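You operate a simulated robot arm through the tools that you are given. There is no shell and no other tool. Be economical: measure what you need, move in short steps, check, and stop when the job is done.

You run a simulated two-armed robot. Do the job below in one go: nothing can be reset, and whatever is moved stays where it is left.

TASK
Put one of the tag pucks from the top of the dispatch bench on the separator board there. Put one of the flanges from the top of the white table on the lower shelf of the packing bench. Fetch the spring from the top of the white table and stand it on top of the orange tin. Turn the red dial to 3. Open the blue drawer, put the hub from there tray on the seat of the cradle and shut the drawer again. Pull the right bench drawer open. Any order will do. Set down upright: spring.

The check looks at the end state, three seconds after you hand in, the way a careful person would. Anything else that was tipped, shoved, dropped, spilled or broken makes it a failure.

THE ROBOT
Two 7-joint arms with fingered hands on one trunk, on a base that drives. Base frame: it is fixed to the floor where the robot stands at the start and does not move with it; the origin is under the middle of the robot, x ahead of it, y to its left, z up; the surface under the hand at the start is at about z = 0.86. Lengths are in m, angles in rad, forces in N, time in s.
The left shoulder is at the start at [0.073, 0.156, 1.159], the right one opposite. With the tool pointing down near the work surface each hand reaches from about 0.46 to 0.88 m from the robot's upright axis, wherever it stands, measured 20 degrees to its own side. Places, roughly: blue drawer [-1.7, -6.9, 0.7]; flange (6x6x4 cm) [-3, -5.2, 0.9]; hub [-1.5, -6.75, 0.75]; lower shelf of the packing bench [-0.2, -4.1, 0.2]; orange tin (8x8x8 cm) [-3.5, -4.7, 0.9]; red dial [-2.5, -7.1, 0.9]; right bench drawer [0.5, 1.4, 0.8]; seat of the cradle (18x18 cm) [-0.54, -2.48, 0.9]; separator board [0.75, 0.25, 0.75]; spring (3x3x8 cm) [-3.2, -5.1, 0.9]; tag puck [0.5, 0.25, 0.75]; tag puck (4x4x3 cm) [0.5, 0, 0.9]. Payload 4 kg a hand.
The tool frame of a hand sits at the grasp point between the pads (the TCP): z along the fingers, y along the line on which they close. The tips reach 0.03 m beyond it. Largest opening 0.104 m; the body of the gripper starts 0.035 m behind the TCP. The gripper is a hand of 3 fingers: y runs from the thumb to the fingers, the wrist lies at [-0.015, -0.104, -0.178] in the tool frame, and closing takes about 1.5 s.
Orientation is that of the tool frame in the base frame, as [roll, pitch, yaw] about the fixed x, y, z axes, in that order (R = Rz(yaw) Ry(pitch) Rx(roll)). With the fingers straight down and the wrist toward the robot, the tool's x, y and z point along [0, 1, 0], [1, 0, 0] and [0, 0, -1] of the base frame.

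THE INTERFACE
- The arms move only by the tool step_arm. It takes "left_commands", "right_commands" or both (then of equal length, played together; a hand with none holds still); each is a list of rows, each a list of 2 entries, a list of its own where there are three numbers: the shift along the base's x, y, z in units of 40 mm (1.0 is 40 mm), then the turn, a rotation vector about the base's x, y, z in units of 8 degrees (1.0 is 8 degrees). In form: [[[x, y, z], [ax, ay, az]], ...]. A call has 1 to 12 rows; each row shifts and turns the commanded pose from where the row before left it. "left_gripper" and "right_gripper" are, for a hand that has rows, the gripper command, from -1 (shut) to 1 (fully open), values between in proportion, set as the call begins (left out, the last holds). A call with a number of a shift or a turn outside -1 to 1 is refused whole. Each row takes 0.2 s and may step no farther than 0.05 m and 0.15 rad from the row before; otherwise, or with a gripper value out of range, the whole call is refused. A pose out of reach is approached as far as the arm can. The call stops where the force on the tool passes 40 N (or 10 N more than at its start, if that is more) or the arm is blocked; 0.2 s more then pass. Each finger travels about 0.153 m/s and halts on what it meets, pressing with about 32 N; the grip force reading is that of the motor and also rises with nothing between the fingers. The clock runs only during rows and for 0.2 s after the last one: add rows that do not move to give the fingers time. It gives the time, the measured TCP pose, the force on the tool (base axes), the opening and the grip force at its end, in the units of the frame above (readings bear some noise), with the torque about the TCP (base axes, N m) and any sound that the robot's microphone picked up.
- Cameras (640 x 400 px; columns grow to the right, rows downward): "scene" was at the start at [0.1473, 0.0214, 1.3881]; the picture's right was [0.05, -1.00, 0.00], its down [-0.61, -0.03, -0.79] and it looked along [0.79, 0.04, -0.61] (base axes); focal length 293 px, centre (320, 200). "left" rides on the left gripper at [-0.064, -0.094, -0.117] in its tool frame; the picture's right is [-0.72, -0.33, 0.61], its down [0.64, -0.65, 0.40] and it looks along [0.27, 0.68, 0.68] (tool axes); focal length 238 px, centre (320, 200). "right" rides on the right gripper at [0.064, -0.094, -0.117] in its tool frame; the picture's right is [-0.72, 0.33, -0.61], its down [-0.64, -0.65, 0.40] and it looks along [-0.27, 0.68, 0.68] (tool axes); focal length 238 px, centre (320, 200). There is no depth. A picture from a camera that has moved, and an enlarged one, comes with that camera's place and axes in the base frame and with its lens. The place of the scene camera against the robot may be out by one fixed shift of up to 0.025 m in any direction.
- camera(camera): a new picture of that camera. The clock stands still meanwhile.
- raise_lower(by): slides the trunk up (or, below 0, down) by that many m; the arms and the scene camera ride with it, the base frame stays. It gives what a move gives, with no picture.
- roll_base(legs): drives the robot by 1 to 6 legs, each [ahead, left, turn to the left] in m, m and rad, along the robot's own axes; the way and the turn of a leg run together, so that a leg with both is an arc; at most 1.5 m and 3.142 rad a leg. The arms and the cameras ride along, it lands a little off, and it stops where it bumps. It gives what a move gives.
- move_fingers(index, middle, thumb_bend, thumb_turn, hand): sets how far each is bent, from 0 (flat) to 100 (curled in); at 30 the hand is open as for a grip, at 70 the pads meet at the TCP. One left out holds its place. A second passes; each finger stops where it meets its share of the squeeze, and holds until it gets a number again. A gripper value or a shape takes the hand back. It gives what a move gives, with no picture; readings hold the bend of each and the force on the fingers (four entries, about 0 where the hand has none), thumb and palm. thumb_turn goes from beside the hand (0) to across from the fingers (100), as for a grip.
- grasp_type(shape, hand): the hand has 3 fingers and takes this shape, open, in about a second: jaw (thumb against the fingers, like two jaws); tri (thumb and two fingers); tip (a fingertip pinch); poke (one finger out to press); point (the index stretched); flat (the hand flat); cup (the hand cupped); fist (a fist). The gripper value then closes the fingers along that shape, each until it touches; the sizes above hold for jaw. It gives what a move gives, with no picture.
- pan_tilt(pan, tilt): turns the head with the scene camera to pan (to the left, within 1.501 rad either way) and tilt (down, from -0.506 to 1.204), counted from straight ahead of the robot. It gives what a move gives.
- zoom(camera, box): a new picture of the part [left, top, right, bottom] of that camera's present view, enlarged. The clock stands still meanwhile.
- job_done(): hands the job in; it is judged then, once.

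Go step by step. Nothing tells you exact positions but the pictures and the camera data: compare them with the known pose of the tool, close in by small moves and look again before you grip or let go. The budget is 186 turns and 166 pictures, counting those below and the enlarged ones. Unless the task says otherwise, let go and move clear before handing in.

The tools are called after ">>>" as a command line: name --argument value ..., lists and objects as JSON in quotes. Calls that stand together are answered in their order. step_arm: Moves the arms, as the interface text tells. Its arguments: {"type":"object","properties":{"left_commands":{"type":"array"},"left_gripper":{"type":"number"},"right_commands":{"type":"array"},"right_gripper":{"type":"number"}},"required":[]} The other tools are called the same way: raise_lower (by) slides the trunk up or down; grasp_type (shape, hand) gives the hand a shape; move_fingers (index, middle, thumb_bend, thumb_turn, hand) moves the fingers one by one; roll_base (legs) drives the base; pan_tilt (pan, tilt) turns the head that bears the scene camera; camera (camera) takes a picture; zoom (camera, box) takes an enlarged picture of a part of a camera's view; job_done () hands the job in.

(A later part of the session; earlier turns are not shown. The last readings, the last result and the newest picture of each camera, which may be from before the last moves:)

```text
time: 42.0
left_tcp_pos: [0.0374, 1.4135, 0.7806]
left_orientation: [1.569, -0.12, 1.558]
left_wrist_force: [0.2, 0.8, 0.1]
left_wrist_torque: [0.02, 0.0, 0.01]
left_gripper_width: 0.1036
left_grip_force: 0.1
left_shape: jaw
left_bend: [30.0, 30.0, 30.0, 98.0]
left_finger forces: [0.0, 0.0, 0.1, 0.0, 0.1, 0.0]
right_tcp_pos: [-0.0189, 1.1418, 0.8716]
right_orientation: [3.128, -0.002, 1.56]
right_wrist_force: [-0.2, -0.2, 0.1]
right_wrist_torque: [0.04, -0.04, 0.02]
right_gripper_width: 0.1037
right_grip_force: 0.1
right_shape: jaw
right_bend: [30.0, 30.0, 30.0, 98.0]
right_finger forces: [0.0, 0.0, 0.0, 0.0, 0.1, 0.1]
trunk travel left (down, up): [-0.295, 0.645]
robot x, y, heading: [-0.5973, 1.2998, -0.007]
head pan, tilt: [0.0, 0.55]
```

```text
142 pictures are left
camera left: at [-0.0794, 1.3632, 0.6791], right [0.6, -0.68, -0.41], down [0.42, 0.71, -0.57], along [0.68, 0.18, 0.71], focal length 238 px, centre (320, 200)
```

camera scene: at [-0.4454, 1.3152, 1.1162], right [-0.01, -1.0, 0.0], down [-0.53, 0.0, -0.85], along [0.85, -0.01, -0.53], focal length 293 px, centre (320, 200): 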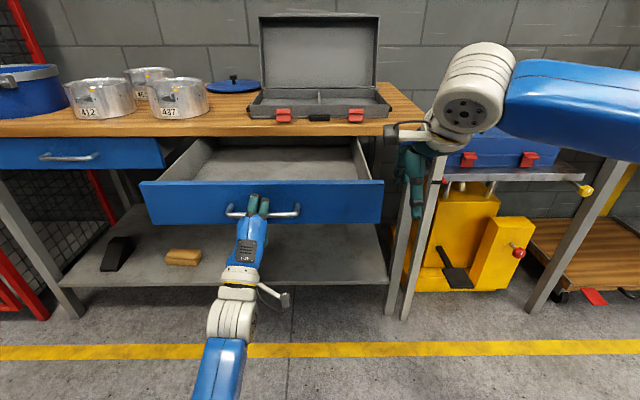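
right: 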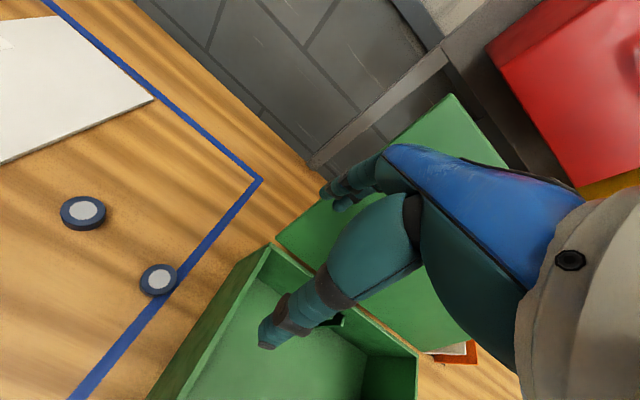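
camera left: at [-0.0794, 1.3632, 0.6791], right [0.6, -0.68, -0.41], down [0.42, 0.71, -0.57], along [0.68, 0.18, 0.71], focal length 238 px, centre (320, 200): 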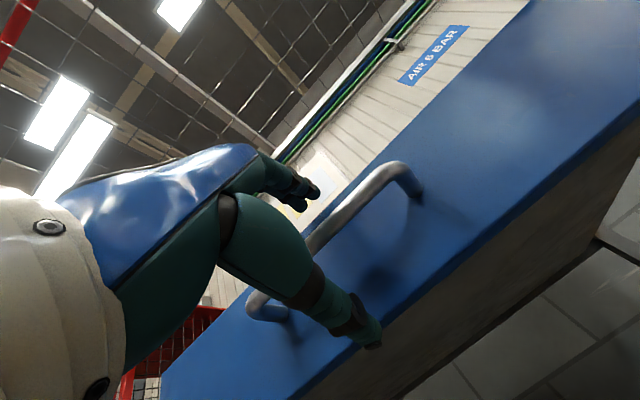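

Fingers are clear. I'll back away, restore the hand posture and trunk, and turn to face the rest of the room (−y).

>>> roll_base --legs '[[-0.3, 0, 0]]'

>>> step_arm --left_commands '[[[0, 0.3, 0.3], [0, 0.94, 0]], [[0, 0.3, 0.3], [0, 0.94, 0]], [[0, 0.3, 0.3], [0, 0.94, 0]], [[0, 0.3, 0.3], [0, 0.94, 0]], [[0, 0.3, 0.3], [0, 0.94, 0]], [[0, 0.3, 0.3], [0, 0.94, 0]], [[0, 0.3, 0.3], [0, 0.94, 0]], [[0, 0.3, 0.3], [0, 0.94, 0]], [[0, 0, 0.3], [0, 0.94, 0]], [[0, 0, 0.3], [0, 0.94, 0]], [[0, 0, 0.3], [0, 0.94, 0]], [[0, 0, 0.3], [0, 0.94, 0]]]'

>>> raise_lower --by 0.28

>>> camera --camera "scene"

>>> roll_base --legs '[[0, 0, -1.571]]'

>>> pan_tilt --pan 0 --tilt 0.35

>>> camera --camera "scene"

```text
time: 43.2
left_tcp_pos: [-0.0389, 1.4203, 0.7775]
left_orientation: [1.575, -0.113, 1.565]
left_wrist_force: [-0.1, 0.4, 0.3]
left_wrist_torque: [-0.02, -0.06, 0.0]
left_gripper_width: 0.1038
left_grip_force: 0.1
left_shape: jaw
left_bend: [30.0, 30.0, 30.0, 98.0]
left_finger forces: [0.0, 0.0, 0.0, 0.0, 0.1, 0.1]
right_tcp_pos: [-0.0901, 1.1484, 0.8698]
right_orientation: [3.137, 0.007, 1.567]
right_wrist_force: [-0.5, 0.4, 0.3]
right_wrist_torque: [0.03, -0.02, 0.01]
right_gripper_width: 0.1038
right_grip_force: 0.0
right_shape: jaw
right_bend: [30.0, 30.0, 30.0, 98.0]
right_finger forces: [0.0, 0.0, 0.0, 0.0, 0.0, 0.1]
trunk travel left (down, up): [-0.295, 0.645]
robot x, y, heading: [-0.673, 1.2976, -0.002]
head pan, tilt: [0.0, 0.55]
stopped in leg 1: the robot was blocked; the commanded pose is now the measured one
```

```text
time: 46.0
left_tcp_pos: [-0.0448, 1.5152, 0.9318]
left_orientation: [3.131, 0.009, 1.456]
left_wrist_force: [0.0, -0.2, 0.1]
left_wrist_torque: [-0.01, 0.02, 0.02]
left_gripper_width: 0.1038
left_grip_force: 0.1
left_shape: jaw
left_bend: [30.0, 30.0, 30.0, 98.0]
left_finger forces: [0.1, 0.0, 0.0, 0.1, 0.0, 0.1]
right_tcp_pos: [-0.1003, 1.1472, 0.8759]
right_orientation: [3.125, 0.005, 1.569]
right_wrist_force: [0.8, 0.3, 0.6]
right_wrist_torque: [0.04, 0.02, 0.01]
right_gripper_width: 0.1039
right_grip_force: 0.0
right_shape: jaw
right_bend: [30.0, 30.0, 30.0, 98.0]
right_finger forces: [0.0, 0.0, 0.0, 0.1, 0.1, 0.0]
trunk travel left (down, up): [-0.295, 0.645]
robot x, y, heading: [-0.6714, 1.2977, 0.005]
head pan, tilt: [0.0, 0.55]
stopped in row 12 (left hand): the arm was blocked; the commanded pose is now the measured one
```

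```text
time: 48.9
left_tcp_pos: [-0.0372, 1.5111, 1.2103]
left_orientation: [3.129, 0.007, 1.454]
left_wrist_force: [-0.7, -0.1, -0.6]
left_wrist_torque: [0.02, 0.04, -0.02]
left_gripper_width: 0.1039
left_grip_force: 0.0
left_shape: jaw
left_bend: [30.0, 30.0, 30.0, 98.0]
left_finger forces: [0.0, 0.0, 0.1, 0.0, 0.1, 0.0]
right_tcp_pos: [-0.0934, 1.1435, 1.152]
right_orientation: [3.13, 0.001, 1.567]
right_wrist_force: [0.5, -1.1, -0.8]
right_wrist_torque: [0.0, -0.02, 0.0]
right_gripper_width: 0.1038
right_grip_force: 0.1
right_shape: jaw
right_bend: [30.0, 30.0, 30.0, 98.0]
right_finger forces: [0.1, 0.0, 0.0, 0.0, 0.0, 0.0]
trunk travel left (down, up): [-0.575, 0.365]
robot x, y, heading: [-0.6732, 1.297, -0.0]
head pan, tilt: [0.0, 0.55]
```

```text
141 pictures are left
camera scene: at [-0.4795, 1.3131, 1.3923], right [0.0, -1.0, 0.0], down [-0.55, 0.0, -0.83], along [0.83, 0.0, -0.55], focal length 293 px, centre (320, 200)
```

scene: 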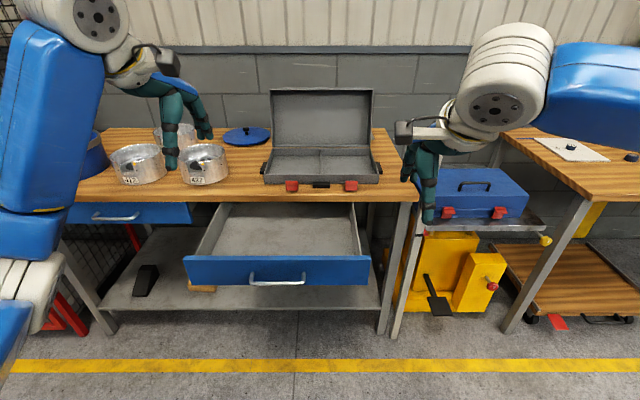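

```text
time: 50.4
left_tcp_pos: [-0.0206, 1.3675, 1.2373]
left_orientation: [3.03, 0.032, 1.263]
left_wrist_force: [0.0, 0.2, -0.2]
left_wrist_torque: [-0.04, 0.0, -0.03]
left_gripper_width: 0.1038
left_grip_force: 0.1
left_shape: jaw
left_bend: [30.0, 30.0, 30.0, 98.0]
left_finger forces: [0.0, 0.0, 0.0, 0.1, 0.1, 0.0]
right_tcp_pos: [-0.1463, 1.024, 1.1727]
right_orientation: [3.095, 0.009, 1.396]
right_wrist_force: [0.3, 0.3, -0.3]
right_wrist_torque: [-0.02, 0.04, -0.01]
right_gripper_width: 0.104
right_grip_force: 0.0
right_shape: jaw
right_bend: [30.0, 30.0, 30.0, 98.0]
right_finger forces: [0.0, 0.1, 0.0, 0.0, 0.0, 0.0]
trunk travel left (down, up): [-0.575, 0.365]
robot x, y, heading: [-0.661, 1.2642, -0.168]
head pan, tilt: [0.0, 0.55]
stopped in leg 1: the robot was blocked; the commanded pose is now the measured one
```

```text
time: 51.2
left_tcp_pos: [-0.0178, 1.3635, 1.2323]
left_orientation: [3.04, 0.031, 1.259]
left_wrist_force: [0.1, 0.2, -0.1]
left_wrist_torque: [0.0, 0.01, -0.03]
left_gripper_width: 0.1039
left_grip_force: 0.0
left_shape: jaw
left_bend: [30.0, 30.0, 30.0, 98.0]
left_finger forces: [0.0, 0.0, 0.0, 0.0, 0.0, 0.0]
right_tcp_pos: [-0.1448, 1.0207, 1.1673]
right_orientation: [3.101, 0.005, 1.393]
right_wrist_force: [0.5, -0.6, 0.8]
right_wrist_torque: [-0.01, -0.01, -0.01]
right_gripper_width: 0.1039
right_grip_force: 0.0
right_shape: jaw
right_bend: [30.0, 30.0, 30.0, 98.0]
right_finger forces: [0.0, 0.0, 0.0, 0.1, 0.0, 0.0]
trunk travel left (down, up): [-0.575, 0.365]
robot x, y, heading: [-0.668, 1.2675, -0.166]
head pan, tilt: [0.0, 0.351]
```

```text
140 pictures are left
camera scene: at [-0.4627, 1.2505, 1.4091], right [-0.17, -0.99, 0.0], down [-0.38, 0.06, -0.92], along [0.91, -0.16, -0.38], focal length 293 px, centre (320, 200)
```

scene: 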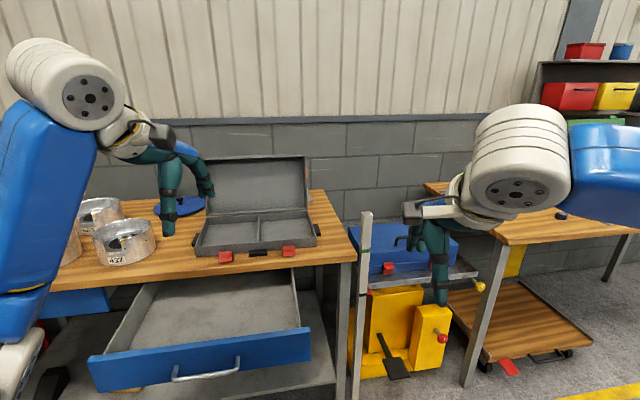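

Something behind me blocks the robot. I'll look to both sides and back before moving any more.

>>> pan_tilt --pan 1.5 --tilt 0.6

>>> camera --camera "scene"

>>> pan_tilt --pan -1.5 --tilt 0.6

>>> camera --camera "scene"

```text
time: 52.8
left_tcp_pos: [-0.0185, 1.3639, 1.2324]
left_orientation: [3.041, 0.029, 1.256]
left_wrist_force: [0.7, 0.0, 0.3]
left_wrist_torque: [0.01, -0.03, 0.02]
left_gripper_width: 0.1039
left_grip_force: 0.0
left_shape: jaw
left_bend: [30.0, 30.0, 30.0, 98.0]
left_finger forces: [0.1, 0.1, 0.0, 0.0, 0.1, 0.0]
right_tcp_pos: [-0.1461, 1.0191, 1.1659]
right_orientation: [3.102, 0.004, 1.393]
right_wrist_force: [0.7, 0.3, 0.5]
right_wrist_torque: [0.0, 0.02, 0.02]
right_gripper_width: 0.1041
right_grip_force: 0.2
right_shape: jaw
right_bend: [30.0, 30.0, 30.0, 98.0]
right_finger forces: [0.0, 0.1, 0.0, 0.0, 0.1, 0.1]
trunk travel left (down, up): [-0.575, 0.365]
robot x, y, heading: [-0.665, 1.2642, -0.173]
head pan, tilt: [1.499, 0.6]
```

```text
139 pictures are left
camera scene: at [-0.5338, 1.3513, 1.3899], right [0.97, -0.24, -0.04], down [-0.17, -0.54, -0.82], along [0.18, 0.8, -0.57], focal length 293 px, centre (320, 200)
```

scene: 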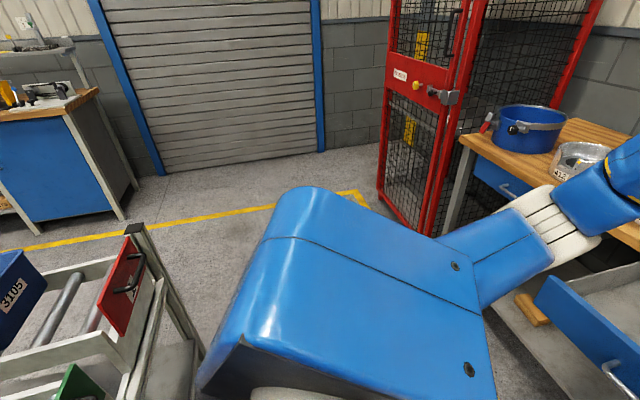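

```text
time: 55.4
left_tcp_pos: [-0.0183, 1.363, 1.2327]
left_orientation: [3.041, 0.03, 1.256]
left_wrist_force: [-0.7, 0.4, -0.6]
left_wrist_torque: [-0.02, -0.04, 0.03]
left_gripper_width: 0.1041
left_grip_force: 0.1
left_shape: jaw
left_bend: [30.0, 30.0, 30.0, 98.0]
left_finger forces: [0.0, 0.0, 0.0, 0.1, 0.0, 0.0]
right_tcp_pos: [-0.1455, 1.0183, 1.1671]
right_orientation: [3.101, 0.006, 1.392]
right_wrist_force: [0.2, -0.4, -0.2]
right_wrist_torque: [0.06, 0.0, 0.02]
right_gripper_width: 0.1042
right_grip_force: 0.1
right_shape: jaw
right_bend: [30.0, 30.0, 30.0, 98.0]
right_finger forces: [0.1, 0.1, 0.0, 0.0, 0.0, 0.1]
trunk travel left (down, up): [-0.575, 0.365]
robot x, y, heading: [-0.6647, 1.2634, -0.175]
head pan, tilt: [-1.499, 0.6]
```

```text
138 pictures are left
camera scene: at [-0.5643, 1.1775, 1.3902], right [-0.99, 0.1, 0.04], down [0.02, 0.57, -0.82], along [-0.11, -0.82, -0.57], focal length 293 px, centre (320, 200)
```

scene: 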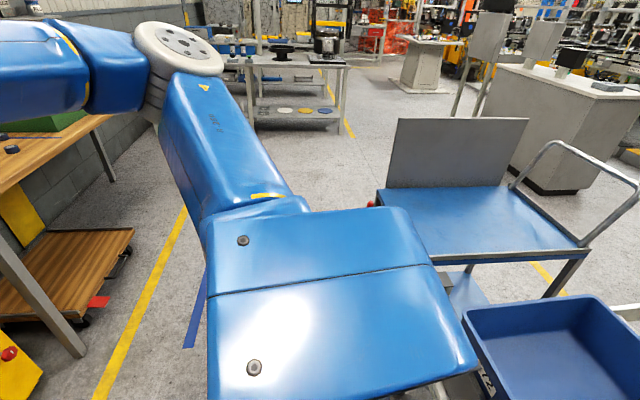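

Behind me is a roller conveyor, so I'll nudge forward off it. Then I'll straighten, strafe back right along the way I came, and turn right there.

>>> roll_base --legs '[[0.08, 0, 0], [0, 0, 0.17]]'

>>> pan_tilt --pan 1.5 --tilt 0.7

>>> camera --camera "scene"

```text
time: 56.1
left_tcp_pos: [-0.0392, 1.359, 1.2572]
left_orientation: [2.959, 0.044, 1.235]
left_wrist_force: [0.4, 0.4, -0.8]
left_wrist_torque: [-0.03, 0.02, 0.01]
left_gripper_width: 0.1038
left_grip_force: 0.0
left_shape: jaw
left_bend: [30.0, 30.0, 30.0, 98.0]
left_finger forces: [0.0, 0.0, 0.1, 0.0, 0.1, 0.0]
right_tcp_pos: [-0.1688, 1.0222, 1.1812]
right_orientation: [3.071, 0.006, 1.39]
right_wrist_force: [-0.1, 0.3, 0.1]
right_wrist_torque: [-0.02, -0.02, -0.02]
right_gripper_width: 0.1039
right_grip_force: 0.1
right_shape: jaw
right_bend: [30.0, 30.0, 30.0, 98.0]
right_finger forces: [0.0, 0.0, 0.0, 0.0, 0.0, 0.0]
trunk travel left (down, up): [-0.575, 0.365]
robot x, y, heading: [-0.6573, 1.2608, -0.174]
head pan, tilt: [-1.499, 0.6]
stopped in leg 1: the robot was blocked; the commanded pose is now the measured one
```

```text
time: 58.7
left_tcp_pos: [-0.038, 1.3588, 1.2541]
left_orientation: [2.965, 0.046, 1.234]
left_wrist_force: [0.0, 1.3, 0.5]
left_wrist_torque: [0.02, -0.03, 0.04]
left_gripper_width: 0.1039
left_grip_force: 0.2
left_shape: jaw
left_bend: [30.0, 30.0, 30.0, 98.0]
left_finger forces: [0.1, 0.0, 0.1, 0.1, 0.1, 0.0]
right_tcp_pos: [-0.1682, 1.0212, 1.1802]
right_orientation: [3.075, 0.005, 1.39]
right_wrist_force: [-0.1, -0.2, -0.3]
right_wrist_torque: [0.0, 0.04, 0.04]
right_gripper_width: 0.1039
right_grip_force: 0.0
right_shape: jaw
right_bend: [30.0, 30.0, 30.0, 98.0]
right_finger forces: [0.1, 0.1, 0.0, 0.0, 0.0, 0.1]
trunk travel left (down, up): [-0.575, 0.365]
robot x, y, heading: [-0.6602, 1.2646, -0.171]
head pan, tilt: [1.499, 0.7]
```

```text
137 pictures are left
camera scene: at [-0.5376, 1.3471, 1.3815], right [0.97, -0.24, -0.03], down [-0.18, -0.62, -0.76], along [0.17, 0.75, -0.65], focal length 293 px, centre (320, 200)
```

scene: 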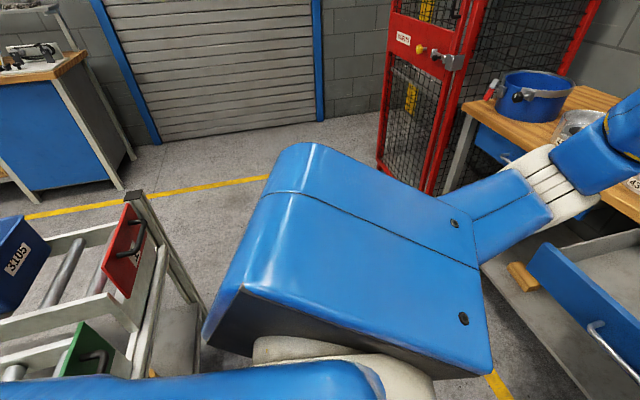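

It is blocked forward as well, so something is caught. I'll look down around me to find the contact.

>>> pan_tilt --pan 1.5 --tilt 1.2

>>> camera --camera "scene"

>>> pan_tilt --pan -1.5 --tilt 1.2

>>> camera --camera "scene"

>>> pan_tilt --pan 0 --tilt 1.1

>>> camera --camera "scene"

```text
time: 59.6
left_tcp_pos: [-0.0381, 1.3593, 1.2554]
left_orientation: [2.964, 0.044, 1.235]
left_wrist_force: [-0.3, 0.0, -0.2]
left_wrist_torque: [0.01, 0.01, 0.02]
left_gripper_width: 0.1039
left_grip_force: 0.0
left_shape: jaw
left_bend: [30.0, 30.0, 30.0, 98.0]
left_finger forces: [0.0, 0.0, 0.0, 0.0, 0.0, 0.0]
right_tcp_pos: [-0.1694, 1.021, 1.1807]
right_orientation: [3.075, 0.005, 1.391]
right_wrist_force: [0.2, -0.4, -0.4]
right_wrist_torque: [-0.01, -0.02, 0.01]
right_gripper_width: 0.1038
right_grip_force: 0.1
right_shape: jaw
right_bend: [30.0, 30.0, 30.0, 98.0]
right_finger forces: [0.0, 0.0, 0.0, 0.0, 0.0, 0.0]
trunk travel left (down, up): [-0.575, 0.365]
robot x, y, heading: [-0.6614, 1.2654, -0.176]
head pan, tilt: [1.499, 1.201]
```

```text
136 pictures are left
camera scene: at [-0.546, 1.3192, 1.3457], right [0.97, -0.24, -0.03], down [-0.24, -0.9, -0.36], along [0.06, 0.36, -0.93], focal length 293 px, centre (320, 200)
```

scene: 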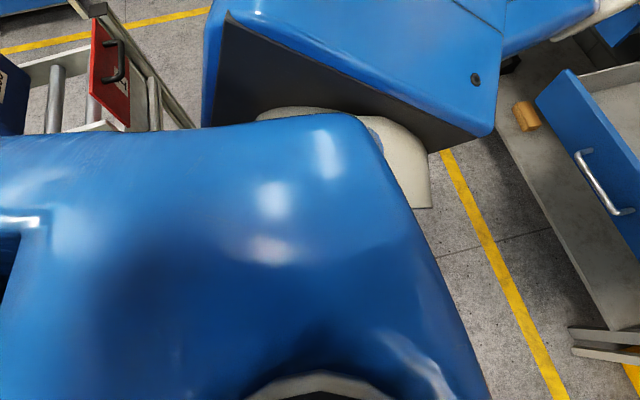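

```text
time: 62.2
left_tcp_pos: [-0.0373, 1.3592, 1.255]
left_orientation: [2.965, 0.045, 1.236]
left_wrist_force: [-0.5, 0.9, -0.4]
left_wrist_torque: [-0.01, -0.03, -0.01]
left_gripper_width: 0.104
left_grip_force: 0.2
left_shape: jaw
left_bend: [30.0, 30.0, 30.0, 98.0]
left_finger forces: [0.0, 0.0, 0.0, 0.0, 0.1, 0.0]
right_tcp_pos: [-0.1697, 1.0214, 1.1784]
right_orientation: [3.074, 0.004, 1.391]
right_wrist_force: [-0.1, 0.0, 0.7]
right_wrist_torque: [0.0, -0.01, -0.01]
right_gripper_width: 0.1039
right_grip_force: 0.1
right_shape: jaw
right_bend: [30.0, 30.0, 30.0, 98.0]
right_finger forces: [0.1, 0.0, 0.0, 0.1, 0.0, 0.0]
trunk travel left (down, up): [-0.575, 0.365]
robot x, y, heading: [-0.6606, 1.2621, -0.177]
head pan, tilt: [-1.499, 1.201]
```

```text
135 pictures are left
camera scene: at [-0.5655, 1.2092, 1.3457], right [-0.99, 0.1, 0.03], down [0.08, 0.93, -0.36], along [-0.07, -0.36, -0.93], focal length 293 px, centre (320, 200)
```

scene: 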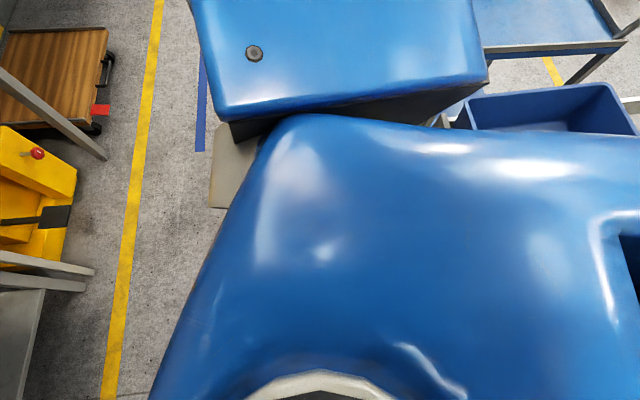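

```text
time: 63.8
left_tcp_pos: [-0.0376, 1.3584, 1.2544]
left_orientation: [2.964, 0.045, 1.233]
left_wrist_force: [-0.3, -0.1, -0.8]
left_wrist_torque: [0.01, -0.03, -0.01]
left_gripper_width: 0.1038
left_grip_force: 0.0
left_shape: jaw
left_bend: [30.0, 30.0, 30.0, 98.0]
left_finger forces: [0.0, 0.0, 0.0, 0.1, 0.0, 0.0]
right_tcp_pos: [-0.1698, 1.0217, 1.1801]
right_orientation: [3.075, 0.005, 1.391]
right_wrist_force: [0.5, 0.5, -0.4]
right_wrist_torque: [-0.01, 0.01, 0.0]
right_gripper_width: 0.104
right_grip_force: 0.0
right_shape: jaw
right_bend: [30.0, 30.0, 30.0, 98.0]
right_finger forces: [0.0, 0.0, 0.0, 0.1, 0.1, 0.0]
trunk travel left (down, up): [-0.575, 0.365]
robot x, y, heading: [-0.6567, 1.2609, -0.179]
head pan, tilt: [0.0, 1.1]
```

```text
134 pictures are left
camera scene: at [-0.4974, 1.2537, 1.3496], right [-0.18, -0.98, 0.0], down [-0.89, 0.16, -0.42], along [0.42, -0.07, -0.91], focal length 293 px, centre (320, 200)
```

scene: 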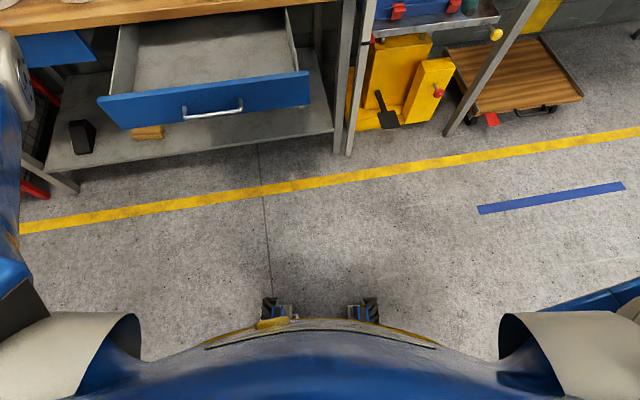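

The floor ahead is clear, so the rear must be caught on the conveyor, probably when I raised the trunk. I'll lower the trunk again and check the lean.

>>> raise_lower --by -0.1

>>> raise_lower --by -0.18

>>> camera --camera "scene"

```text
time: 65.1
left_tcp_pos: [-0.0396, 1.3619, 1.1535]
left_orientation: [2.964, 0.047, 1.235]
left_wrist_force: [0.3, -0.1, 0.1]
left_wrist_torque: [0.0, 0.03, 0.01]
left_gripper_width: 0.1039
left_grip_force: 0.1
left_shape: jaw
left_bend: [30.0, 30.0, 30.0, 98.0]
left_finger forces: [0.1, 0.0, 0.1, 0.0, 0.0, 0.0]
right_tcp_pos: [-0.1703, 1.0247, 1.0799]
right_orientation: [3.076, 0.006, 1.39]
right_wrist_force: [0.3, 0.2, 0.2]
right_wrist_torque: [-0.03, -0.01, -0.01]
right_gripper_width: 0.1036
right_grip_force: 0.2
right_shape: jaw
right_bend: [30.0, 30.0, 30.0, 98.0]
right_finger forces: [0.0, 0.0, 0.1, 0.0, 0.0, 0.0]
trunk travel left (down, up): [-0.475, 0.465]
robot x, y, heading: [-0.6575, 1.2659, -0.176]
head pan, tilt: [0.0, 1.1]
```

```text
time: 67.1
left_tcp_pos: [-0.0446, 1.3626, 0.974]
left_orientation: [2.967, 0.044, 1.236]
left_wrist_force: [0.6, -0.1, 0.4]
left_wrist_torque: [0.0, 0.02, -0.01]
left_gripper_width: 0.1037
left_grip_force: 0.0
left_shape: jaw
left_bend: [30.0, 30.0, 30.0, 98.0]
left_finger forces: [0.0, 0.0, 0.1, 0.1, 0.0, 0.0]
right_tcp_pos: [-0.175, 1.024, 0.9007]
right_orientation: [3.075, 0.008, 1.391]
right_wrist_force: [0.0, -0.7, -0.4]
right_wrist_torque: [0.03, -0.04, 0.0]
right_gripper_width: 0.1036
right_grip_force: 0.1
right_shape: jaw
right_bend: [30.0, 30.0, 30.0, 98.0]
right_finger forces: [0.1, 0.0, 0.1, 0.0, 0.1, 0.1]
trunk travel left (down, up): [-0.295, 0.645]
robot x, y, heading: [-0.6604, 1.2675, -0.173]
head pan, tilt: [0.0, 1.1]
```

```text
133 pictures are left
camera scene: at [-0.5061, 1.258, 1.0697], right [-0.17, -0.98, 0.0], down [-0.89, 0.16, -0.42], along [0.42, -0.08, -0.91], focal length 293 px, centre (320, 200)
```

scene: 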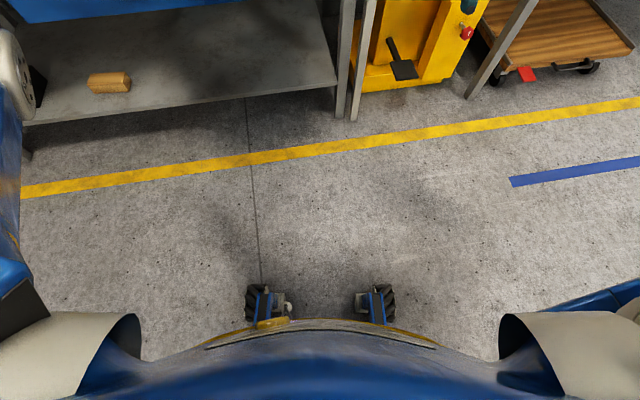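

It is still leaning slightly. I'll try driving forward again and see how far it gets.

>>> roll_base --legs '[[0.2, 0, 0]]'

>>> roll_base --legs '[[0, -0.2, 0]]'

>>> camera --camera "scene"

```text
time: 67.8
left_tcp_pos: [-0.0575, 1.3609, 0.9942]
left_orientation: [2.91, 0.052, 1.222]
left_wrist_force: [0.0, 0.5, 0.2]
left_wrist_torque: [-0.01, 0.01, 0.04]
left_gripper_width: 0.1041
left_grip_force: 0.0
left_shape: jaw
left_bend: [30.0, 30.0, 30.0, 98.0]
left_finger forces: [0.0, 0.0, 0.0, 0.1, 0.0, 0.0]
right_tcp_pos: [-0.1895, 1.0276, 0.913]
right_orientation: [3.051, 0.006, 1.392]
right_wrist_force: [1.0, -0.2, -0.5]
right_wrist_torque: [-0.02, 0.0, -0.03]
right_gripper_width: 0.104
right_grip_force: 0.1
right_shape: jaw
right_bend: [30.0, 30.0, 30.0, 98.0]
right_finger forces: [0.1, 0.0, 0.0, 0.0, 0.0, 0.0]
trunk travel left (down, up): [-0.295, 0.645]
robot x, y, heading: [-0.6494, 1.2645, -0.173]
head pan, tilt: [0.0, 1.1]
stopped in leg 1: the robot was blocked; the commanded pose is now the measured one
```

```text
time: 68.7
left_tcp_pos: [-0.0711, 1.342, 1.0083]
left_orientation: [2.86, 0.059, 1.205]
left_wrist_force: [1.2, 0.7, -0.3]
left_wrist_torque: [0.0, 0.04, -0.02]
left_gripper_width: 0.104
left_grip_force: 0.1
left_shape: jaw
left_bend: [30.0, 30.0, 30.0, 98.0]
left_finger forces: [0.0, 0.1, 0.1, 0.0, 0.1, 0.1]
right_tcp_pos: [-0.2036, 1.0142, 0.9202]
right_orientation: [3.031, 0.004, 1.39]
right_wrist_force: [0.7, -0.6, -0.1]
right_wrist_torque: [0.0, 0.0, -0.02]
right_gripper_width: 0.1037
right_grip_force: 0.0
right_shape: jaw
right_bend: [30.0, 30.0, 30.0, 98.0]
right_finger forces: [0.0, 0.0, 0.0, 0.0, 0.1, 0.0]
trunk travel left (down, up): [-0.295, 0.645]
robot x, y, heading: [-0.652, 1.2469, -0.174]
head pan, tilt: [0.0, 1.1]
stopped in leg 1: the robot was blocked; the commanded pose is now the measured one
```

```text
132 pictures are left
camera scene: at [-0.5089, 1.2512, 1.0718], right [-0.17, -0.98, 0.01], down [-0.89, 0.15, -0.43], along [0.43, -0.08, -0.9], focal length 293 px, centre (320, 200)
```

scene: 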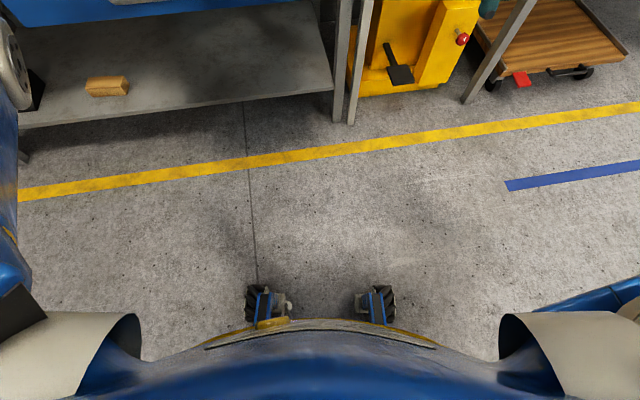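

Each attempt frees it by about 1 cm and the lean is shrinking. I'll repeat with small forward nudges.

>>> roll_base --legs '[[0.03, 0, 0]]'

>>> roll_base --legs '[[0.03, 0, 0]]'

>>> roll_base --legs '[[0.05, 0, 0]]'

>>> camera --camera "scene"

```text
time: 69.5
left_tcp_pos: [-0.0585, 1.3388, 1.0163]
left_orientation: [2.857, 0.05, 1.208]
left_wrist_force: [0.5, -0.1, -0.1]
left_wrist_torque: [-0.01, 0.03, 0.01]
left_gripper_width: 0.1039
left_grip_force: 0.1
left_shape: jaw
left_bend: [30.0, 30.0, 30.0, 98.0]
left_finger forces: [0.1, 0.1, 0.1, 0.0, 0.0, 0.0]
right_tcp_pos: [-0.1893, 1.0091, 0.9291]
right_orientation: [3.016, -0.001, 1.391]
right_wrist_force: [-0.6, 0.6, 0.3]
right_wrist_torque: [0.01, -0.01, -0.02]
right_gripper_width: 0.1038
right_grip_force: 0.1
right_shape: jaw
right_bend: [30.0, 30.0, 30.0, 98.0]
right_finger forces: [0.0, 0.0, 0.0, 0.0, 0.1, 0.1]
trunk travel left (down, up): [-0.295, 0.645]
robot x, y, heading: [-0.6219, 1.2461, -0.176]
head pan, tilt: [0.0, 1.1]
```

```text
time: 70.3
left_tcp_pos: [-0.0292, 1.3301, 1.0168]
left_orientation: [2.854, 0.048, 1.207]
left_wrist_force: [0.4, -0.4, 0.0]
left_wrist_torque: [0.03, -0.03, 0.0]
left_gripper_width: 0.1037
left_grip_force: 0.0
left_shape: jaw
left_bend: [30.0, 30.0, 30.0, 98.0]
left_finger forces: [0.0, 0.0, 0.0, 0.1, 0.0, 0.0]
right_tcp_pos: [-0.1605, 1.0009, 0.9279]
right_orientation: [3.016, -0.003, 1.389]
right_wrist_force: [-0.5, 0.9, -0.5]
right_wrist_torque: [0.0, 0.01, 0.0]
right_gripper_width: 0.104
right_grip_force: 0.0
right_shape: jaw
right_bend: [30.0, 30.0, 30.0, 98.0]
right_finger forces: [0.0, 0.0, 0.0, 0.0, 0.0, 0.0]
trunk travel left (down, up): [-0.295, 0.645]
robot x, y, heading: [-0.5928, 1.2436, -0.174]
head pan, tilt: [0.0, 1.1]
```

```text
time: 71.2
left_tcp_pos: [0.0209, 1.3208, 1.0167]
left_orientation: [2.85, 0.051, 1.205]
left_wrist_force: [0.6, 0.0, -0.5]
left_wrist_torque: [0.02, 0.04, 0.01]
left_gripper_width: 0.1039
left_grip_force: 0.1
left_shape: jaw
left_bend: [30.0, 30.0, 30.0, 98.0]
left_finger forces: [0.0, 0.0, 0.0, 0.0, 0.0, 0.0]
right_tcp_pos: [-0.1103, 0.9923, 0.9273]
right_orientation: [3.017, -0.002, 1.388]
right_wrist_force: [1.2, -0.1, -0.3]
right_wrist_torque: [-0.02, 0.03, 0.03]
right_gripper_width: 0.1041
right_grip_force: 0.0
right_shape: jaw
right_bend: [30.0, 30.0, 30.0, 98.0]
right_finger forces: [0.0, 0.0, 0.0, 0.0, 0.1, 0.1]
trunk travel left (down, up): [-0.295, 0.645]
robot x, y, heading: [-0.5465, 1.2304, -0.177]
head pan, tilt: [0.0, 1.1]
```

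```text
131 pictures are left
camera scene: at [-0.4224, 1.2271, 1.0738], right [-0.18, -0.98, 0.0], down [-0.88, 0.16, -0.45], along [0.44, -0.08, -0.89], focal length 293 px, centre (320, 200)
```

scene: 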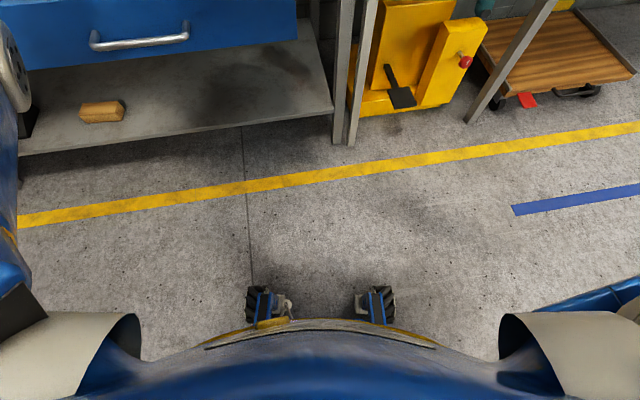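

I'm free and upright now. I'll raise the trunk, straighten, strafe right out of the gap, and look back.

>>> raise_lower --by 0.28

>>> roll_base --legs '[[0, 0, 0.176]]'

>>> roll_base --legs '[[0, -1.25, 0]]'

>>> pan_tilt --pan -1.5 --tilt 0.4

>>> camera --camera "scene"

>>> pan_tilt --pan 1.5 --tilt 0.4

>>> camera --camera "scene"

```text
time: 74.1
left_tcp_pos: [0.0195, 1.3202, 1.2987]
left_orientation: [2.845, 0.049, 1.204]
left_wrist_force: [-0.5, 0.1, 0.7]
left_wrist_torque: [0.02, 0.01, 0.0]
left_gripper_width: 0.104
left_grip_force: 0.0
left_shape: jaw
left_bend: [30.0, 30.0, 30.0, 98.0]
left_finger forces: [0.0, 0.0, 0.0, 0.0, 0.0, 0.0]
right_tcp_pos: [-0.112, 0.992, 1.2085]
right_orientation: [3.015, -0.003, 1.391]
right_wrist_force: [0.0, 0.2, 0.7]
right_wrist_torque: [0.05, 0.05, 0.02]
right_gripper_width: 0.1041
right_grip_force: 0.0
right_shape: jaw
right_bend: [30.0, 30.0, 30.0, 98.0]
right_finger forces: [0.0, 0.0, 0.0, 0.0, 0.0, 0.0]
trunk travel left (down, up): [-0.575, 0.365]
robot x, y, heading: [-0.5415, 1.2323, -0.178]
head pan, tilt: [0.0, 1.1]
```

```text
time: 75.2
left_tcp_pos: [-0.0053, 1.4114, 1.2997]
left_orientation: [2.847, 0.048, 1.376]
left_wrist_force: [-0.4, 0.9, 0.0]
left_wrist_torque: [0.04, 0.02, 0.0]
left_gripper_width: 0.1038
left_grip_force: 0.1
left_shape: jaw
left_bend: [30.0, 30.0, 30.0, 98.0]
left_finger forces: [0.0, 0.1, 0.0, 0.0, 0.0, 0.1]
right_tcp_pos: [-0.0781, 1.0654, 1.2076]
right_orientation: [3.015, -0.007, 1.565]
right_wrist_force: [0.6, 0.9, -0.7]
right_wrist_torque: [0.0, -0.01, 0.03]
right_gripper_width: 0.1039
right_grip_force: 0.1
right_shape: jaw
right_bend: [30.0, 30.0, 30.0, 98.0]
right_finger forces: [0.1, 0.1, 0.1, 0.0, 0.0, 0.1]
trunk travel left (down, up): [-0.575, 0.365]
robot x, y, heading: [-0.545, 1.2291, -0.005]
head pan, tilt: [0.0, 1.1]
```

```text
time: 81.5
left_tcp_pos: [-0.0155, 0.1539, 1.3]
left_orientation: [2.841, 0.053, 1.361]
left_wrist_force: [0.7, -0.3, 0.8]
left_wrist_torque: [-0.04, 0.03, -0.01]
left_gripper_width: 0.1038
left_grip_force: 0.0
left_shape: jaw
left_bend: [30.0, 30.0, 30.0, 98.0]
left_finger forces: [0.0, 0.1, 0.0, 0.0, 0.0, 0.0]
right_tcp_pos: [-0.0949, -0.1916, 1.2084]
right_orientation: [3.013, -0.003, 1.55]
right_wrist_force: [0.0, 0.3, 0.4]
right_wrist_torque: [-0.01, 0.0, -0.03]
right_gripper_width: 0.1041
right_grip_force: 0.0
right_shape: jaw
right_bend: [30.0, 30.0, 30.0, 98.0]
right_finger forces: [0.0, 0.0, 0.0, 0.1, 0.0, 0.1]
trunk travel left (down, up): [-0.575, 0.365]
robot x, y, heading: [-0.5575, -0.021, -0.022]
head pan, tilt: [0.0, 1.1]
```

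```text
time: 83.1
left_tcp_pos: [-0.0178, 0.1522, 1.3018]
left_orientation: [2.837, 0.051, 1.358]
left_wrist_force: [-0.5, 0.7, 0.6]
left_wrist_torque: [-0.01, 0.01, 0.01]
left_gripper_width: 0.1041
left_grip_force: 0.1
left_shape: jaw
left_bend: [30.0, 30.0, 30.0, 98.0]
left_finger forces: [0.0, 0.0, 0.0, 0.0, 0.1, 0.0]
right_tcp_pos: [-0.0969, -0.1923, 1.2098]
right_orientation: [3.012, -0.004, 1.55]
right_wrist_force: [0.2, 0.2, 0.6]
right_wrist_torque: [-0.03, 0.02, 0.01]
right_gripper_width: 0.1039
right_grip_force: 0.1
right_shape: jaw
right_bend: [30.0, 30.0, 30.0, 98.0]
right_finger forces: [0.0, 0.1, 0.1, 0.0, 0.1, 0.1]
trunk travel left (down, up): [-0.575, 0.365]
robot x, y, heading: [-0.5581, -0.028, -0.021]
head pan, tilt: [-1.499, 0.4]
```

```text
130 pictures are left
camera scene: at [-0.4924, -0.102, 1.4109], right [-1.0, -0.05, 0.0], down [-0.02, 0.39, -0.92], along [0.05, -0.92, -0.39], focal length 293 px, centre (320, 200)
```

scene: 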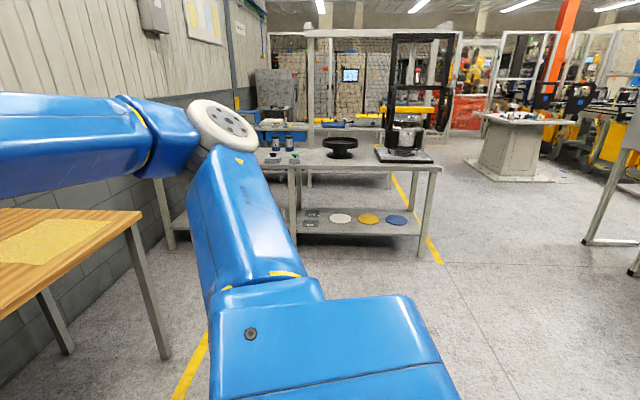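

```text
time: 85.7
left_tcp_pos: [-0.0176, 0.1511, 1.3019]
left_orientation: [2.835, 0.051, 1.36]
left_wrist_force: [-0.3, 0.0, -0.9]
left_wrist_torque: [0.0, 0.02, -0.02]
left_gripper_width: 0.1041
left_grip_force: 0.0
left_shape: jaw
left_bend: [30.0, 30.0, 30.0, 98.0]
left_finger forces: [0.0, 0.1, 0.0, 0.0, 0.0, 0.1]
right_tcp_pos: [-0.0968, -0.1926, 1.2103]
right_orientation: [3.01, -0.004, 1.548]
right_wrist_force: [-0.1, 0.2, -0.4]
right_wrist_torque: [0.03, 0.0, -0.02]
right_gripper_width: 0.1037
right_grip_force: 0.1
right_shape: jaw
right_bend: [30.0, 30.0, 30.0, 98.0]
right_finger forces: [0.1, 0.1, 0.0, 0.1, 0.0, 0.1]
trunk travel left (down, up): [-0.575, 0.365]
robot x, y, heading: [-0.5615, -0.0243, -0.018]
head pan, tilt: [1.499, 0.4]
```

```text
129 pictures are left
camera scene: at [-0.489, 0.0829, 1.4109], right [1.0, -0.09, 0.0], down [-0.04, -0.39, -0.92], along [0.08, 0.92, -0.39], focal length 293 px, centre (320, 200)
```

scene: 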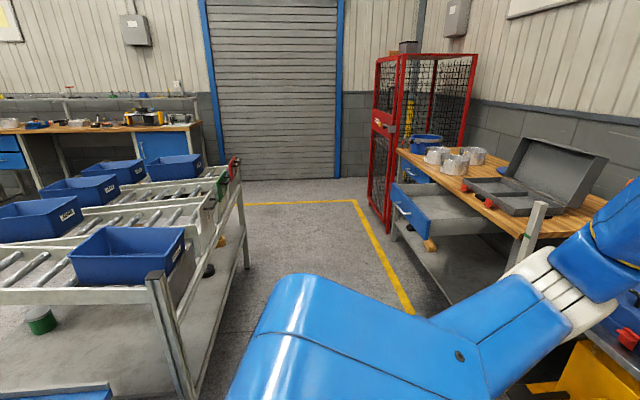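

The conveyor looks undisturbed. I can see the black cradle ahead at about (−0.52, −2.47), and the white table beyond to the right near (−3.3, −4.8). I'll turn to face −y and drive around the cradle bench.

>>> roll_base --legs '[[0, 0, -1.55], [0.7, 0, 0]]'

>>> pan_tilt --pan -0.5 --tilt 0.35

>>> camera --camera "scene"

```text
time: 93.3
left_tcp_pos: [-0.3756, -1.2661, 1.3022]
left_orientation: [2.835, 0.051, -0.2]
left_wrist_force: [-0.1, 0.3, -0.2]
left_wrist_torque: [0.02, 0.01, 0.0]
left_gripper_width: 0.1041
left_grip_force: 0.0
left_shape: jaw
left_bend: [30.0, 30.0, 30.0, 98.0]
left_finger forces: [0.0, 0.0, 0.1, 0.0, 0.1, 0.0]
right_tcp_pos: [-0.7204, -1.1905, 1.2107]
right_orientation: [3.011, -0.003, -0.013]
right_wrist_force: [0.3, 0.3, -0.1]
right_wrist_torque: [0.0, -0.03, 0.01]
right_gripper_width: 0.1039
right_grip_force: 0.1
right_shape: jaw
right_bend: [30.0, 30.0, 30.0, 98.0]
right_finger forces: [0.0, 0.0, 0.0, 0.1, 0.1, 0.0]
trunk travel left (down, up): [-0.575, 0.365]
robot x, y, heading: [-0.5539, -0.7324, -1.578]
head pan, tilt: [1.499, 0.4]
```

```text
time: 95.2
left_tcp_pos: [-0.3769, -1.2656, 1.3027]
left_orientation: [2.832, 0.054, -0.203]
left_wrist_force: [-0.2, 0.8, 0.4]
left_wrist_torque: [0.03, 0.01, -0.01]
left_gripper_width: 0.104
left_grip_force: 0.1
left_shape: jaw
left_bend: [30.0, 30.0, 30.0, 98.0]
left_finger forces: [0.0, 0.0, 0.0, 0.0, 0.0, 0.1]
right_tcp_pos: [-0.721, -1.1915, 1.211]
right_orientation: [3.011, -0.004, -0.012]
right_wrist_force: [0.8, 0.2, 0.3]
right_wrist_torque: [-0.02, 0.0, -0.02]
right_gripper_width: 0.1037
right_grip_force: 0.1
right_shape: jaw
right_bend: [30.0, 30.0, 30.0, 98.0]
right_finger forces: [0.0, 0.1, 0.0, 0.0, 0.0, 0.1]
trunk travel left (down, up): [-0.575, 0.365]
robot x, y, heading: [-0.5578, -0.731, -1.577]
head pan, tilt: [-0.499, 0.351]
```

```text
128 pictures are left
camera scene: at [-0.5963, -0.8481, 1.4152], right [-0.87, 0.48, 0.0], down [0.17, 0.3, -0.94], along [-0.46, -0.82, -0.35], focal length 293 px, centre (320, 200)
```

scene: 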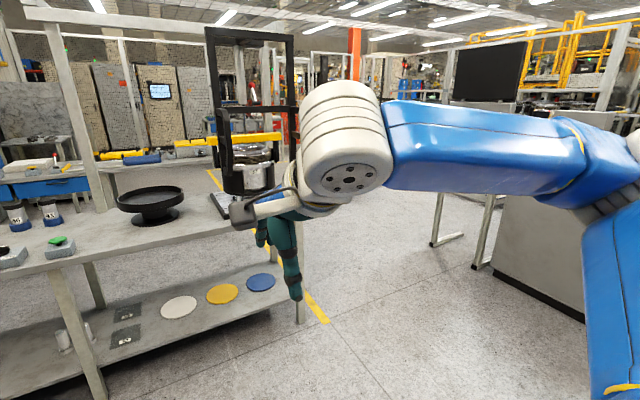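

The corridor between the cradle bench (x > −1.3) and the grey desk (x < −2.8) is clear. I'll strafe right to x ≈ −1.95 and drive forward.

>>> roll_base --legs '[[0, -1.38, 0], [1.4, 0, 0], [1.0, 0, 0]]'

>>> pan_tilt --pan -0.6 --tilt 0.45

>>> camera --camera "scene"

>>> pan_tilt --pan 0.3 --tilt 0.4

>>> camera --camera "scene"

```text
time: 113.5
left_tcp_pos: [-1.7856, -3.682, 1.3037]
left_orientation: [2.832, 0.051, -0.214]
left_wrist_force: [0.2, 0.1, -0.4]
left_wrist_torque: [0.01, -0.02, 0.0]
left_gripper_width: 0.104
left_grip_force: 0.0
left_shape: jaw
left_bend: [30.0, 30.0, 30.0, 98.0]
left_finger forces: [0.0, 0.0, 0.0, 0.0, 0.0, 0.0]
right_tcp_pos: [-2.1293, -3.6043, 1.212]
right_orientation: [3.009, -0.003, -0.022]
right_wrist_force: [-0.3, 0.0, 0.7]
right_wrist_torque: [-0.01, 0.01, 0.03]
right_gripper_width: 0.1039
right_grip_force: 0.0
right_shape: jaw
right_bend: [30.0, 30.0, 30.0, 98.0]
right_finger forces: [0.0, 0.1, 0.0, 0.0, 0.0, 0.0]
trunk travel left (down, up): [-0.575, 0.365]
robot x, y, heading: [-1.9624, -3.1446, -1.589]
head pan, tilt: [-0.499, 0.351]
```

```text
time: 114.2
left_tcp_pos: [-1.7875, -3.6831, 1.3029]
left_orientation: [2.826, 0.052, -0.217]
left_wrist_force: [0.4, -0.2, 0.2]
left_wrist_torque: [-0.03, 0.04, 0.0]
left_gripper_width: 0.1041
left_grip_force: 0.0
left_shape: jaw
left_bend: [30.0, 30.0, 30.0, 98.0]
left_finger forces: [0.0, 0.0, 0.1, 0.1, 0.0, 0.0]
right_tcp_pos: [-2.1283, -3.6032, 1.2124]
right_orientation: [3.009, -0.003, -0.025]
right_wrist_force: [-0.1, -0.6, 0.7]
right_wrist_torque: [-0.02, -0.02, 0.01]
right_gripper_width: 0.104
right_grip_force: 0.1
right_shape: jaw
right_bend: [30.0, 30.0, 30.0, 98.0]
right_finger forces: [0.0, 0.0, 0.0, 0.0, 0.1, 0.0]
trunk travel left (down, up): [-0.575, 0.365]
robot x, y, heading: [-1.9601, -3.1453, -1.594]
head pan, tilt: [-0.6, 0.45]
```

```text
127 pictures are left
camera scene: at [-2.0082, -3.2583, 1.4061], right [-0.81, 0.58, 0.0], down [0.25, 0.36, -0.9], along [-0.52, -0.73, -0.44], focal length 293 px, centre (320, 200)
```

scene: 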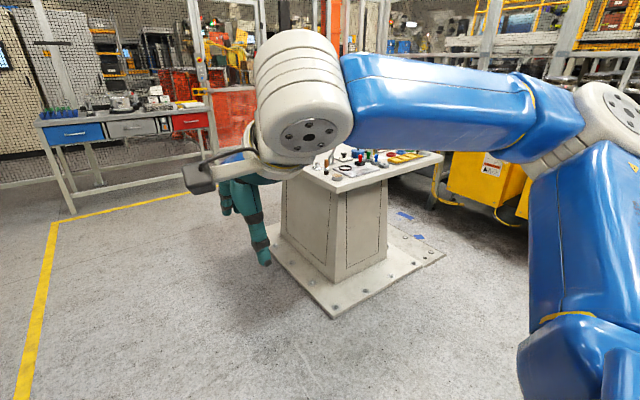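

```text
time: 115.4
left_tcp_pos: [-1.787, -3.684, 1.3034]
left_orientation: [2.827, 0.056, -0.218]
left_wrist_force: [0.8, -1.2, -0.4]
left_wrist_torque: [-0.01, -0.02, 0.0]
left_gripper_width: 0.1036
left_grip_force: 0.1
left_shape: jaw
left_bend: [30.0, 30.0, 30.0, 98.0]
left_finger forces: [0.1, 0.0, 0.0, 0.1, 0.0, 0.0]
right_tcp_pos: [-2.1288, -3.6029, 1.2115]
right_orientation: [3.01, -0.003, -0.022]
right_wrist_force: [0.2, -0.2, 0.3]
right_wrist_torque: [-0.01, 0.01, 0.0]
right_gripper_width: 0.1041
right_grip_force: 0.2
right_shape: jaw
right_bend: [30.0, 30.0, 30.0, 98.0]
right_finger forces: [0.0, 0.1, 0.1, 0.0, 0.1, 0.0]
trunk travel left (down, up): [-0.575, 0.365]
robot x, y, heading: [-1.9624, -3.1444, -1.59]
head pan, tilt: [0.3, 0.4]
```

```text
126 pictures are left
camera scene: at [-1.9291, -3.2723, 1.4107], right [-0.96, -0.28, 0.0], down [-0.11, 0.38, -0.92], along [0.26, -0.88, -0.39], focal length 293 px, centre (320, 200)
```

scene: 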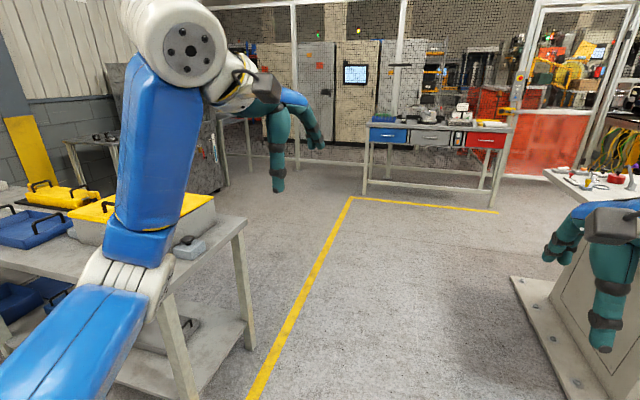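

The white table stands at about x −2.8…−4.0, y −4.2…−5.4, on a floor slab. I'll drive to its +x side and turn to face −x.

>>> roll_base --legs '[[1.0, 0, 0], [0.95, 0, 0], [0, 0, -1.55]]'

>>> pan_tilt --pan 0 --tilt 0.6

>>> camera --camera "scene"

```text
time: 128.9
left_tcp_pos: [-2.5213, -5.2609, 1.3043]
left_orientation: [2.828, 0.053, -1.787]
left_wrist_force: [0.5, 0.7, 0.1]
left_wrist_torque: [0.04, 0.01, -0.04]
left_gripper_width: 0.1036
left_grip_force: 0.1
left_shape: jaw
left_bend: [30.0, 30.0, 30.0, 98.0]
left_finger forces: [0.0, 0.1, 0.1, 0.0, 0.0, 0.1]
right_tcp_pos: [-2.4411, -4.9194, 1.2107]
right_orientation: [3.008, -0.003, -1.598]
right_wrist_force: [-0.4, -0.5, 0.7]
right_wrist_torque: [-0.02, 0.01, -0.03]
right_gripper_width: 0.1037
right_grip_force: 0.1
right_shape: jaw
right_bend: [30.0, 30.0, 30.0, 98.0]
right_finger forces: [0.1, 0.0, 0.0, 0.1, 0.0, 0.0]
trunk travel left (down, up): [-0.575, 0.365]
robot x, y, heading: [-1.9825, -5.0902, 3.121]
head pan, tilt: [0.3, 0.4]
```

```text
time: 129.7
left_tcp_pos: [-2.5214, -5.2612, 1.3059]
left_orientation: [2.823, 0.054, -1.79]
left_wrist_force: [0.0, -0.3, -0.3]
left_wrist_torque: [-0.04, -0.02, -0.01]
left_gripper_width: 0.1038
left_grip_force: 0.1
left_shape: jaw
left_bend: [30.0, 30.0, 30.0, 98.0]
left_finger forces: [0.0, 0.1, 0.0, 0.0, 0.0, 0.0]
right_tcp_pos: [-2.4399, -4.9193, 1.2109]
right_orientation: [3.007, -0.003, -1.596]
right_wrist_force: [0.4, 0.5, 0.0]
right_wrist_torque: [-0.01, 0.01, 0.01]
right_gripper_width: 0.1039
right_grip_force: 0.0
right_shape: jaw
right_bend: [30.0, 30.0, 30.0, 98.0]
right_finger forces: [0.0, 0.0, 0.0, 0.1, 0.1, 0.0]
trunk travel left (down, up): [-0.575, 0.365]
robot x, y, heading: [-1.9844, -5.0858, 3.118]
head pan, tilt: [0.0, 0.6]
```

```text
125 pictures are left
camera scene: at [-2.1182, -5.069, 1.3925], right [0.02, 1.0, 0.0], down [0.57, -0.01, -0.82], along [-0.82, 0.02, -0.57], focal length 293 px, centre (320, 200)
```

scene: 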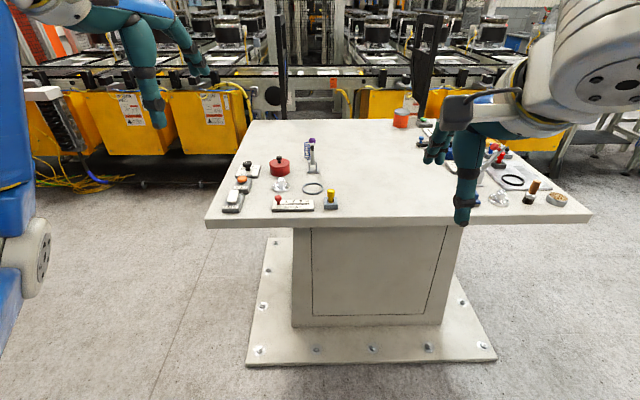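

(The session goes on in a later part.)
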